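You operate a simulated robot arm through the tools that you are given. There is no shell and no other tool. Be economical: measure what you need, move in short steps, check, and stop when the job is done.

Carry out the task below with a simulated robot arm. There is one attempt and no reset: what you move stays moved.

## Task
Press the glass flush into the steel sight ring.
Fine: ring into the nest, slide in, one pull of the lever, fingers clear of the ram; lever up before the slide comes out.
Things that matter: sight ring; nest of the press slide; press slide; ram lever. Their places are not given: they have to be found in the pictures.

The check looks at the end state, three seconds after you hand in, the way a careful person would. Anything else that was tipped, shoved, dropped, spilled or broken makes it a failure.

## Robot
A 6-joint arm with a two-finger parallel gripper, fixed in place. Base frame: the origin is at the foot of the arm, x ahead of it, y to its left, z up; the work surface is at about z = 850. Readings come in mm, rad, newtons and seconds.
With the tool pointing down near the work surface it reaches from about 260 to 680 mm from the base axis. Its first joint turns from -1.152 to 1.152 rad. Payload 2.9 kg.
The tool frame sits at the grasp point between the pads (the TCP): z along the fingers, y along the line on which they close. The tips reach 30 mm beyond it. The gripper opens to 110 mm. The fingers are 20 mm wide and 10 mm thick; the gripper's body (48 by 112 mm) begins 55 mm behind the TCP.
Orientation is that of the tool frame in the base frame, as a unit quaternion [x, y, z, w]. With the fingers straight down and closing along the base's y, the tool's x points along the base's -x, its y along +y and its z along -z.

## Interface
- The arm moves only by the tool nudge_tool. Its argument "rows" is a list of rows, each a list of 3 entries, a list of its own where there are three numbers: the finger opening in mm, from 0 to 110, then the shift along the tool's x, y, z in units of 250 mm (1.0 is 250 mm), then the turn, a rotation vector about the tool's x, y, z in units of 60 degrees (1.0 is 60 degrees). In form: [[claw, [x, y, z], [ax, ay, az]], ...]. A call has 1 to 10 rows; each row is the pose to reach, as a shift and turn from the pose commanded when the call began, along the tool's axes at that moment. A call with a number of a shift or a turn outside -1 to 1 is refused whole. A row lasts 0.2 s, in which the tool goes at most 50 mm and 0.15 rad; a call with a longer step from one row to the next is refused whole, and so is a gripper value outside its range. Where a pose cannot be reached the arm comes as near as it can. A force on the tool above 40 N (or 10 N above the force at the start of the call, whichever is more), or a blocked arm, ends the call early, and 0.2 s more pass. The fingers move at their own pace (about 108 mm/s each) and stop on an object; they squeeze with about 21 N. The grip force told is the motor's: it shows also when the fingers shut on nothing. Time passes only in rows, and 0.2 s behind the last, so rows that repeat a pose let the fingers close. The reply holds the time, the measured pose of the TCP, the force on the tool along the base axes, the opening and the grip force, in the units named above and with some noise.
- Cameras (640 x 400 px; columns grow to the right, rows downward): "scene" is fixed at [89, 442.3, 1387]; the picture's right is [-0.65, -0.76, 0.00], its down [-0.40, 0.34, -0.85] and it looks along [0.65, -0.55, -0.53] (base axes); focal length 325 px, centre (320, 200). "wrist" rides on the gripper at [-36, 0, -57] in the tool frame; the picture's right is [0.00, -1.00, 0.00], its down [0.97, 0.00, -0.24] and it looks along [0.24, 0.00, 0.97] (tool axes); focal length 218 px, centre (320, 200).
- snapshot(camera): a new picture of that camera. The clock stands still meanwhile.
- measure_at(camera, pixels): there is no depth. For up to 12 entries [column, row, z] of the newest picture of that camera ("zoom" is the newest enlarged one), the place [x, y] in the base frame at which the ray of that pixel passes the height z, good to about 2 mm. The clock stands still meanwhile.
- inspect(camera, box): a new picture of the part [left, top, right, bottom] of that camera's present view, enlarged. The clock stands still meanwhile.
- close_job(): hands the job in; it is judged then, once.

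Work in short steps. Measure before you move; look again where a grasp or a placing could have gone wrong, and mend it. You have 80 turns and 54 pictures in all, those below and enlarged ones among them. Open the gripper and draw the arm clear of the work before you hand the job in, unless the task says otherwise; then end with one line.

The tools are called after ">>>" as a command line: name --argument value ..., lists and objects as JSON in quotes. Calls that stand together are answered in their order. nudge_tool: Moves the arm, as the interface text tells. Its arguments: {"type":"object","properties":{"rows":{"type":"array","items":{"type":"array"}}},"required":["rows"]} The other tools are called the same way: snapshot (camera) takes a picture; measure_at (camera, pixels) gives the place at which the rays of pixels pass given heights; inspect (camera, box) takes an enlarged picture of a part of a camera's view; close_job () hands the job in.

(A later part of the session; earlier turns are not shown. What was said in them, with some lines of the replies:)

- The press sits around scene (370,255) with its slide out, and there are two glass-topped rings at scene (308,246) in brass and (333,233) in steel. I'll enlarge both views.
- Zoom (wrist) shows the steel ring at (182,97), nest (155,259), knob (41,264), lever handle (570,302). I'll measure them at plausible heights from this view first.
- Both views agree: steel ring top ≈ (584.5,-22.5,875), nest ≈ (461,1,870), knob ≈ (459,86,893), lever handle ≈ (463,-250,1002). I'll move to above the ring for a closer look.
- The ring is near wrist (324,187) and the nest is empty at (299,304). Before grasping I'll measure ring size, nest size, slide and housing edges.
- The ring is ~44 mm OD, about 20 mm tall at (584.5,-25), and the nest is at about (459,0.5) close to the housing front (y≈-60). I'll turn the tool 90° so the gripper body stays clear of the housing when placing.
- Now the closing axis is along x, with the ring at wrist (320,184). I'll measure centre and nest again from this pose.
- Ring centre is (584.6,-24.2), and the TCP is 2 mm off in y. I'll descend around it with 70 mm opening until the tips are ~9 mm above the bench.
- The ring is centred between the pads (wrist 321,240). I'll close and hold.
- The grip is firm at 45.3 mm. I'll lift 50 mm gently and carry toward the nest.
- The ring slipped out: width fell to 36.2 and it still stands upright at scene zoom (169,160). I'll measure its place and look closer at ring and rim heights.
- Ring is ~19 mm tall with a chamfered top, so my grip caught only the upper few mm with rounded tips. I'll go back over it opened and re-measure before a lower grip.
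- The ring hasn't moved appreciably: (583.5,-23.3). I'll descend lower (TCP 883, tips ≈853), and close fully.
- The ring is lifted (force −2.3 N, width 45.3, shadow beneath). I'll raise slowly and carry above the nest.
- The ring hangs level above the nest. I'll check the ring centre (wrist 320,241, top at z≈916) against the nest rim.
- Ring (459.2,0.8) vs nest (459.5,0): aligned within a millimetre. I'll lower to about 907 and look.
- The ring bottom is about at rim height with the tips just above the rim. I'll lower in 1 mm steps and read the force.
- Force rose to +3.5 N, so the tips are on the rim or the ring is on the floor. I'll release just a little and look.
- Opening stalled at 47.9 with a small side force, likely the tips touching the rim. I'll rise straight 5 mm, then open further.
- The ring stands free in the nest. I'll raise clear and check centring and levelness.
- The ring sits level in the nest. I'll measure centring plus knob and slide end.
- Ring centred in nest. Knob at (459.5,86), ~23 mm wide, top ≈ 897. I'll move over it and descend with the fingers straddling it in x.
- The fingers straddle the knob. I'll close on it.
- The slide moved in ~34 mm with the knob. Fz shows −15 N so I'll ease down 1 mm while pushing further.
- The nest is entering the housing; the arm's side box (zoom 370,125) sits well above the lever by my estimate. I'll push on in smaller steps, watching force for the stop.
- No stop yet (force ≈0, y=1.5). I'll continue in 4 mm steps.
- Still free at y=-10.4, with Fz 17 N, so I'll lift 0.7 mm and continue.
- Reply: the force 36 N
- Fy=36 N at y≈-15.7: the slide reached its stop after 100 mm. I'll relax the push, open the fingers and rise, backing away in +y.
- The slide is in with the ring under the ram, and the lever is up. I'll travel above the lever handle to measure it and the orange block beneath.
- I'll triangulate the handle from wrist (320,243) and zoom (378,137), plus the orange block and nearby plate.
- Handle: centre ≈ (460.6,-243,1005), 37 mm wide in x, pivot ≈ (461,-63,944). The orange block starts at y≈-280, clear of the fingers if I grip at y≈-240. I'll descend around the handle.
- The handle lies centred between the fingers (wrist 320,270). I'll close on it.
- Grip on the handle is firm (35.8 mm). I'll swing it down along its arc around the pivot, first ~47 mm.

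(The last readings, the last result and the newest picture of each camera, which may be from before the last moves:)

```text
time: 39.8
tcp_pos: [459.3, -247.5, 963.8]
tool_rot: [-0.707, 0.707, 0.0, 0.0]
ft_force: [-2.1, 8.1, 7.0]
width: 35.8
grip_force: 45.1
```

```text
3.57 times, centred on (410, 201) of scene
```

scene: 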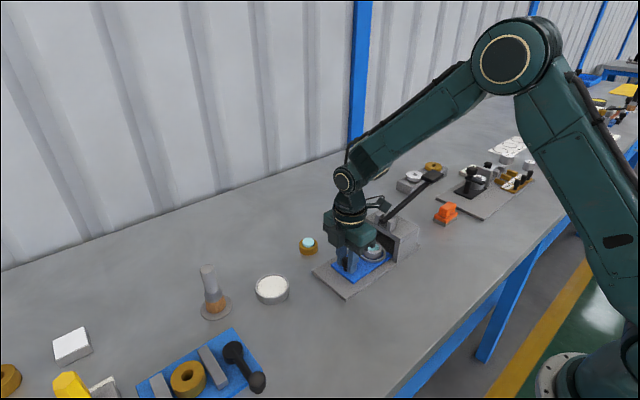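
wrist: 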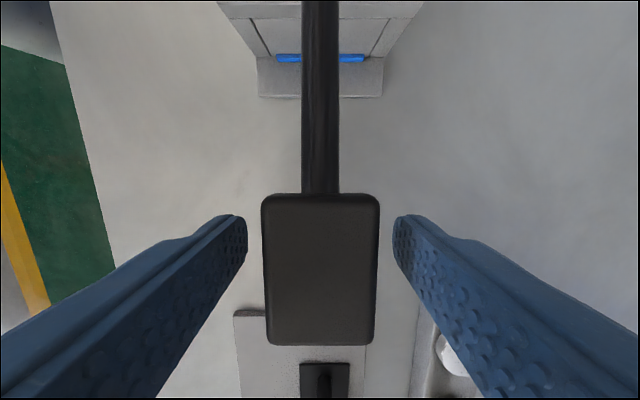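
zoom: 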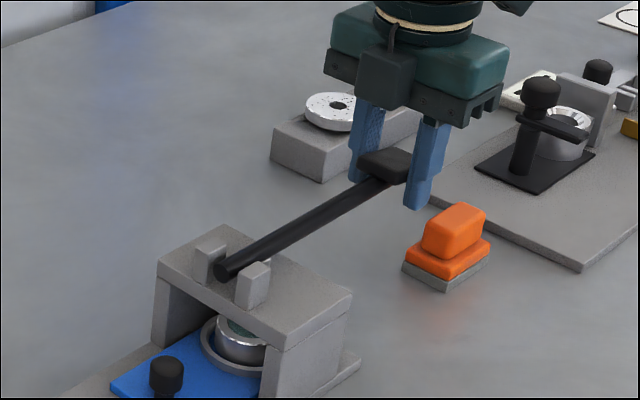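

The lever follows smoothly, light forces. I'll continue down with a slight correction inward.

>>> nudge_tool --rows '[[20, [-0.004, 0, 0.03], [0, 0, 0]], [20, [-0.005, 0, 0.062], [0, 0, 0]], [20, [-0.007, 0, 0.094], [0, 0, 0]], [20, [-0.01, 0, 0.126], [0, 0, 0]], [20, [-0.01, 0, 0.126], [0, 0, 0]]]'

>>> inspect --camera "scene" --box '[340, 145, 480, 257]'

```text
time: 41.0
tcp_pos: [460.8, -246.7, 933.8]
tool_rot: [-0.706, 0.709, -0.001, 0.0]
ft_force: [-6.3, -7.8, 26.0]
width: 35.5
grip_force: 45.3
```

```text
3.57 times, centred on (410, 201) of scene
```

zoom: 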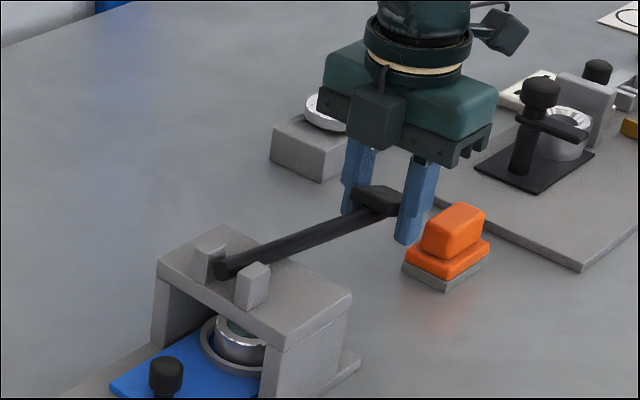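

Resistance has begun (Fz 26 N at z 934), likely the ram on the glass. I'll keep pressing in ~3 mm steps.

>>> nudge_tool --rows '[[20, [-0.001, 0, 0.012], [0, 0, 0]], [20, [-0.002, 0, 0.024], [0, 0, 0]], [20, [-0.003, 0, 0.036], [0, 0, 0]], [20, [-0.004, 0, 0.048], [0, 0, 0]], [20, [-0.004, 0, 0.048], [0, 0, 0]]]'

>>> inspect --camera "scene" --box '[340, 145, 480, 257]'

```text
time: 41.5
tcp_pos: [459.6, -247.4, 934.0]
tool_rot: [-0.706, 0.708, -0.002, 0.0]
ft_force: [-10.9, 1.7, 20.1]
width: 35.6
grip_force: 44.8
stopped in row 2: the force on the tool passed its limit (the readings are from after the stop); the commanded pose is now the measured one
```

```text
3.57 times, centred on (410, 201) of scene
```

zoom: 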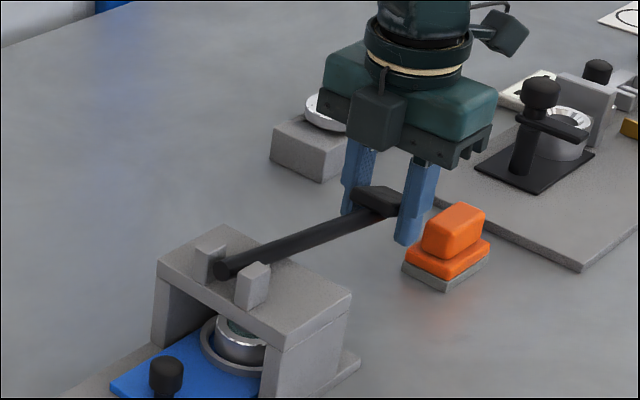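

Blocked at z≈934. I need to see whether this is the lever's end stop, glass resistance, or something touching; looking at the press and wrist view.

>>> inspect --camera "scene" --box '[365, 205, 425, 253]'

>>> snapshot --camera "wrist"

>>> inspect --camera "scene" --box '[405, 165, 465, 213]'

```text
8.33 times, centred on (395, 229) of scene
```

zoom: 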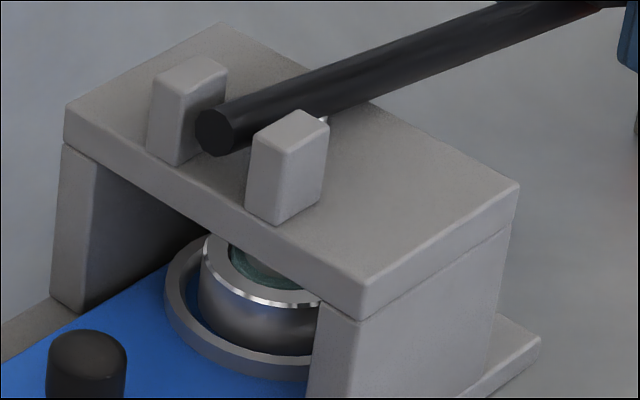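

```text
14 pictures are left
```

wrist: 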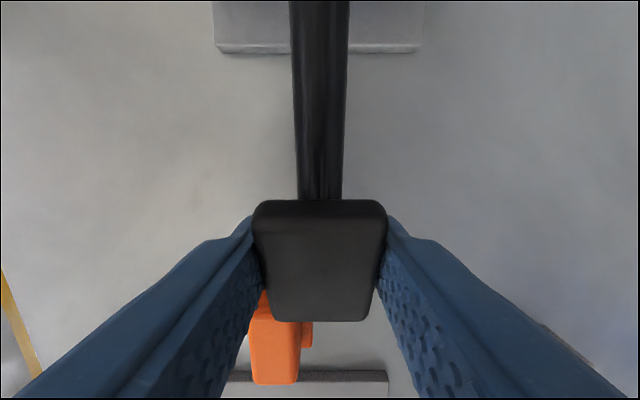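

```text
8.33 times, centred on (435, 189) of scene
```

zoom: 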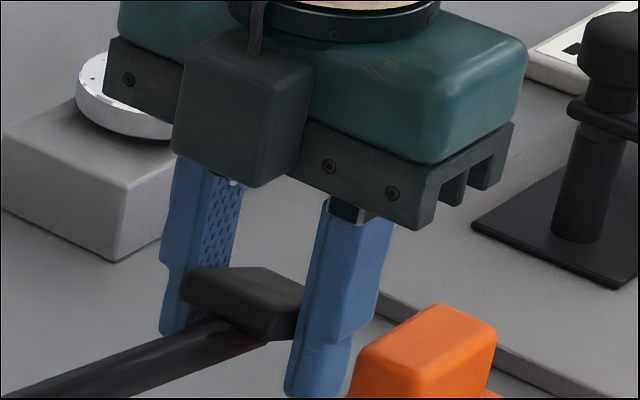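

No contact with the orange block; lever is nearly level and glass seems to be going down. I'll press on slowly in 0.5–1 mm steps to see if it yields.

>>> nudge_tool --rows '[[20, [0, 0, 0.003], [0, 0, 0]], [20, [0, 0, 0.006], [0, 0, 0]], [20, [0, 0, 0.009], [0, 0, 0]], [20, [0, 0, 0.012], [0, 0, 0]], [20, [0, 0, 0.015], [0, 0, 0]], [20, [0, 0, 0.018], [0, 0, 0]]]'

```text
time: 42.2
tcp_pos: [458.8, -247.1, 933.9]
tool_rot: [-0.705, 0.709, -0.003, 0.001]
ft_force: [-9.6, 1.7, 17.9]
width: 35.6
grip_force: 44.8
stopped in row 3: the force on the tool passed its limit (the readings are from after the stop); the commanded pose is now the measured one
```

It is a firm stop, lever a few degrees below level. I'll look closely at the glass in the ring before raising the lever.

>>> inspect --camera "scene" --box '[383, 229, 408, 249]'

```text
16.00 times, centred on (396, 239) of scene
```

zoom: 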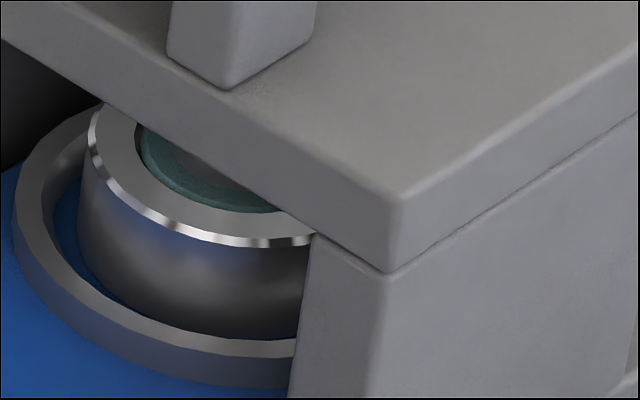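

The ram is resting on the glass and the lever is at its stop. Now I'll raise the lever back along the arc to its starting height.

>>> nudge_tool --rows '[[20, [0.002, 0, -0.03], [0, 0, 0]], [20, [0.004, 0, -0.06], [0, 0, 0]], [20, [0.005, 0, -0.09], [0, 0, 0]], [20, [0.005, 0, -0.12], [0, 0, 0]], [20, [0.001, 0, -0.155], [0, 0, 0]], [20, [-0.004, 0, -0.19], [0, 0, 0]], [20, [-0.012, 0, -0.22], [0, 0, 0]], [20, [-0.02, 0, -0.25], [0, 0, 0]], [20, [-0.034, 0, -0.3], [0, 0, 0]], [20, [-0.034, 0, -0.3], [0, 0, 0]]]'

>>> inspect --camera "scene" --box '[340, 145, 480, 257]'

```text
time: 44.4
tcp_pos: [459.4, -237.9, 1007.6]
tool_rot: [-0.705, 0.709, -0.003, 0.0]
ft_force: [-10.6, -19.2, 1.1]
width: 35.7
grip_force: 45.2
```

```text
3.57 times, centred on (410, 201) of scene
```

zoom: 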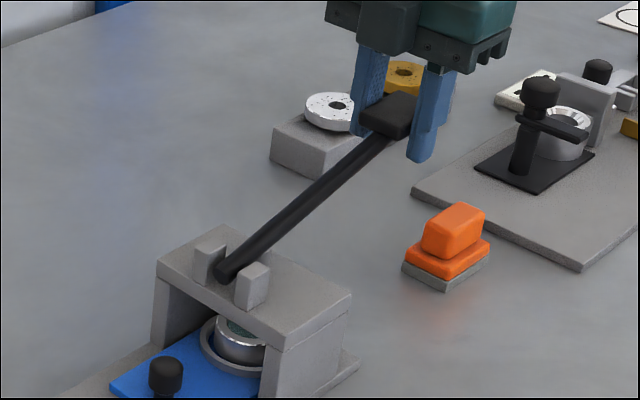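

The lever is back up. I'll ease the side load, lift the last 3 mm and release.

>>> nudge_tool --rows '[[20, [0.006, 0, -0.006], [0, 0, 0]], [20, [0.004, 0, -0.014], [0, 0, 0]], [20, [0.004, 0, -0.014], [0, 0, 0]], [50, [0.004, 0, -0.014], [0, 0, 0]], [60, [0.004, 0, -0.014], [0, 0, 0]], [60, [0.004, 0, -0.014], [0, 0, 0]], [60, [0.004, 0, -0.1], [0, 0, 0]], [60, [0.004, 0, -0.25], [0, 0, 0]], [60, [0.004, 0, -0.4], [0, 0, 0]], [60, [0.004, 0, -0.48], [0, 0, 0]]]'

>>> inspect --camera "scene" --box '[310, 145, 450, 257]'

```text
time: 46.6
tcp_pos: [459.9, -238.1, 1127.6]
tool_rot: [-0.707, 0.707, -0.002, 0.0]
ft_force: [0.4, 0.1, -1.1]
width: 60.2
grip_force: 0.0
```

```text
3.57 times, centred on (380, 201) of scene
```

zoom: 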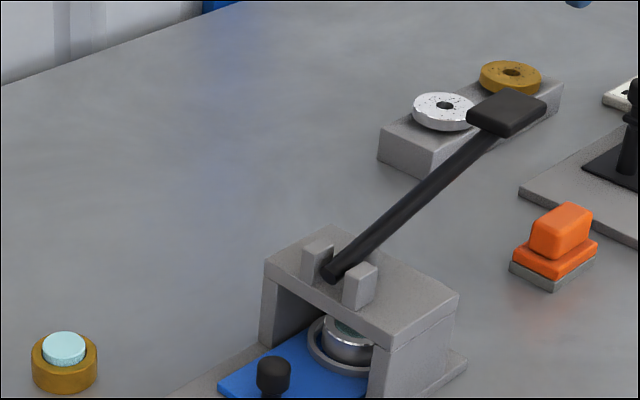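

Lever is fully up at its original position. I'll go back over the knob (y≈-15) and descend around it.

>>> nudge_tool --rows '[[60, [-0.15, 0, 0], [0, 0, 0]], [60, [-0.33, 0, 0], [0, 0, 0]], [60, [-0.51, 0, 0], [0, 0, 0]], [60, [-0.69, 0, 0], [0, 0, 0]], [60, [-0.86, 0, 0], [0, 0, 0]], [60, [-0.89, 0, 0.12], [0, 0, 0]], [60, [-0.89, 0, 0.3], [0, 0, 0]], [60, [-0.89, 0, 0.45], [0, 0, 0]], [60, [-0.89, 0, 0.5], [0, 0, 0]], [60, [-0.89, 0, 0.5], [0, 0, 0]]]'

>>> snapshot --camera "wrist"

```text
time: 48.8
tcp_pos: [461.2, -15.5, 1001.0]
tool_rot: [-0.707, 0.707, -0.003, 0.001]
ft_force: [0.3, 1.0, 0.0]
width: 60.0
grip_force: 0.1
```

```text
9 pictures are left
```

wrist: 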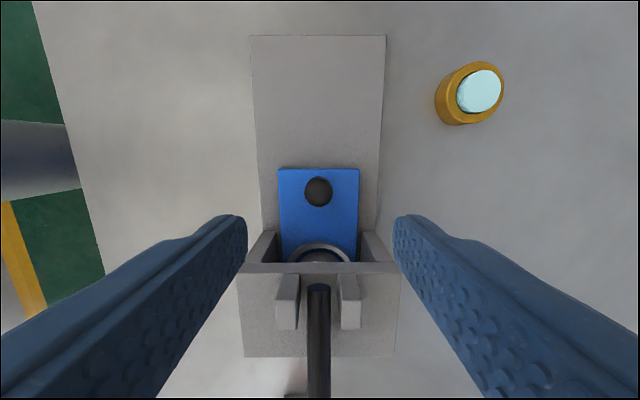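

>>> measure_at --camera "wrist" --pixels '[[318, 192, 895], [304, 192, 895], [333, 192, 895]]'

```text
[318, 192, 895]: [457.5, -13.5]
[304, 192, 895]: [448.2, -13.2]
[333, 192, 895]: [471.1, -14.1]
```

The knob is at (459.5,-13.8). I'll descend and close on it.

>>> nudge_tool --rows '[[60, [-0.006, 0.004, 0.15], [0, 0, 0]], [60, [-0.006, 0.004, 0.28], [0, 0, 0]], [60, [-0.006, 0.004, 0.37], [0, 0, 0]], [60, [-0.006, 0.004, 0.39], [0, 0, 0]], [60, [-0.006, 0.004, 0.39], [0, 0, 0]], [10, [-0.006, 0.004, 0.39], [0, 0, 0]], [10, [-0.006, 0.004, 0.39], [0, 0, 0]], [10, [-0.006, 0.004, 0.39], [0, 0, 0]], [10, [-0.006, 0.004, 0.39], [0, 0, 0]]]'

```text
time: 50.8
tcp_pos: [460.2, -15.8, 901.4]
tool_rot: [-0.707, 0.707, -0.002, 0.0]
ft_force: [5.8, -0.9, -5.7]
width: 21.5
grip_force: 44.5
```

The knob is gripped (21.5 mm, light forces). I'll draw the slide out gently towards +y, most of the 100 mm.

>>> nudge_tool --rows '[[10, [-0.02, 0, 0], [0, 0, 0]], [10, [-0.05, 0, 0], [0, 0, 0]], [10, [-0.09, 0, 0], [0, 0, 0]], [10, [-0.13, 0, 0], [0, 0, 0]], [10, [-0.17, 0, 0], [0, 0, 0]], [10, [-0.2, 0, 0], [0, 0, 0]], [10, [-0.2, 0, 0], [0, 0, 0]]]'

>>> nudge_tool --rows '[[10, [-0.03, 0, 0], [0, 0, 0]], [10, [-0.07, 0, 0], [0, 0, 0]], [10, [-0.11, 0, 0], [0, 0, 0]], [10, [-0.15, 0, 0], [0, 0, 0]], [10, [-0.18, 0, 0], [0, 0, 0]], [10, [-0.19, 0, 0], [0, 0, 0]], [10, [-0.19, 0, 0], [0, 0, 0]]]'

>>> inspect --camera "scene" --box '[310, 205, 410, 285]'

```text
time: 52.4
tcp_pos: [460.0, 34.5, 903.1]
tool_rot: [-0.706, 0.708, -0.002, -0.001]
ft_force: [-6.9, 0.4, 0.6]
width: 21.4
grip_force: 45.2
```

```text
time: 54.0
tcp_pos: [458.9, 83.0, 903.3]
tool_rot: [-0.706, 0.708, -0.002, -0.001]
ft_force: [-10.5, 0.2, -4.2]
width: 21.5
grip_force: 44.2
```

```text
5.00 times, centred on (360, 245) of scene
```

zoom: 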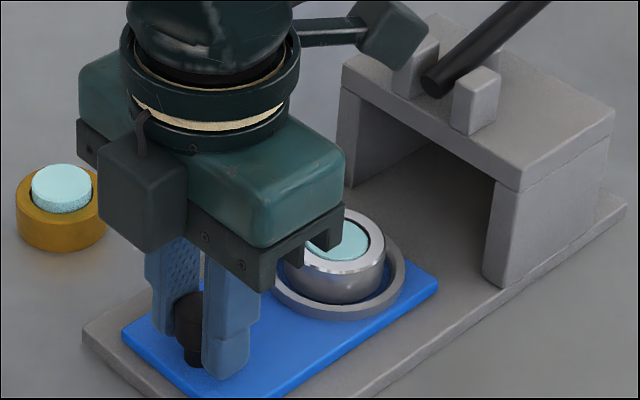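

The slide is out and the glass looks sunk in the ring. I'll open, rise straight up and back away, then look at the glass.

>>> nudge_tool --rows '[[40, [0, 0, 0], [0, 0, 0]], [60, [0, 0, 0], [0, 0, 0]], [60, [0, 0, 0], [0, 0, 0]], [60, [0, 0, -0.08], [0, 0, 0]], [60, [0, 0, -0.25], [0, 0, 0]], [60, [0, 0, -0.42], [0, 0, 0]], [60, [-0.05, 0, -0.58], [0, 0, 0]], [60, [-0.1, 0, -0.75], [0, 0, 0]], [60, [-0.15, 0, -0.8], [0, 0, 0]], [60, [-0.15, 0, -0.8], [0, 0, 0]]]'

>>> inspect --camera "scene" --box '[350, 230, 400, 270]'

```text
time: 56.2
tcp_pos: [458.4, 120.9, 1103.7]
tool_rot: [-0.706, 0.708, -0.002, 0.0]
ft_force: [0.0, -0.1, 0.1]
width: 60.1
grip_force: 0.1
```

```text
10.00 times, centred on (375, 250) of scene
```

zoom: 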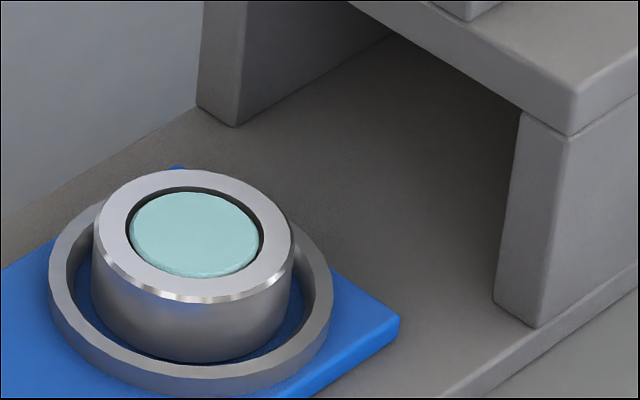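

The arm is clear. To judge flushness I'll enlarge the ring strongly.

>>> inspect --camera "scene" --box '[358, 244, 383, 264]'

```text
16.00 times, centred on (370, 254) of scene
```

zoom: 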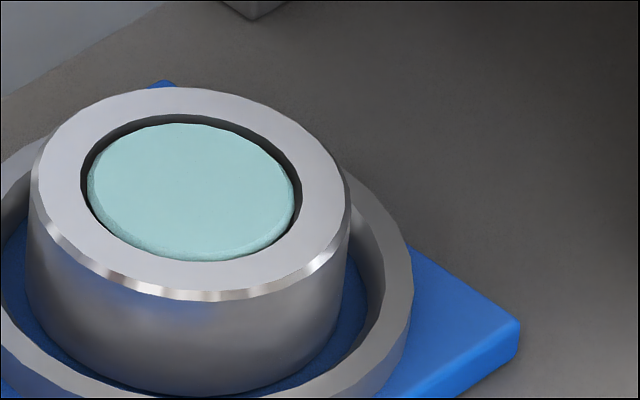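

The glass top is level with the ring face: bore spans rows 114–262, glass 123–260, with no side wall showing. One last full view to confirm that everything else stands.

>>> snapshot --camera "scene"

```text
5 pictures are left
```

scene: 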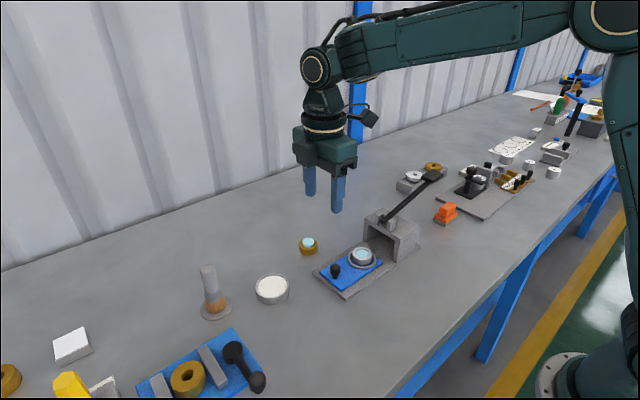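

The lever is up, the slide is out with the pressed ring in the nest, nothing else moved, and the gripper is open and clear. Handing in.

>>> close_job

```text
The job is handed in.
```

I pressed the glass into the steel sight ring with one pull of the lever. It looks flush to within about half a millimetre in the enlarged picture, and the ring sits in the nest with the lever up, the slide out and the arm clear. My first grip slipped off the ring as I lifted, but it stayed upright where it was, and a lower grip held.
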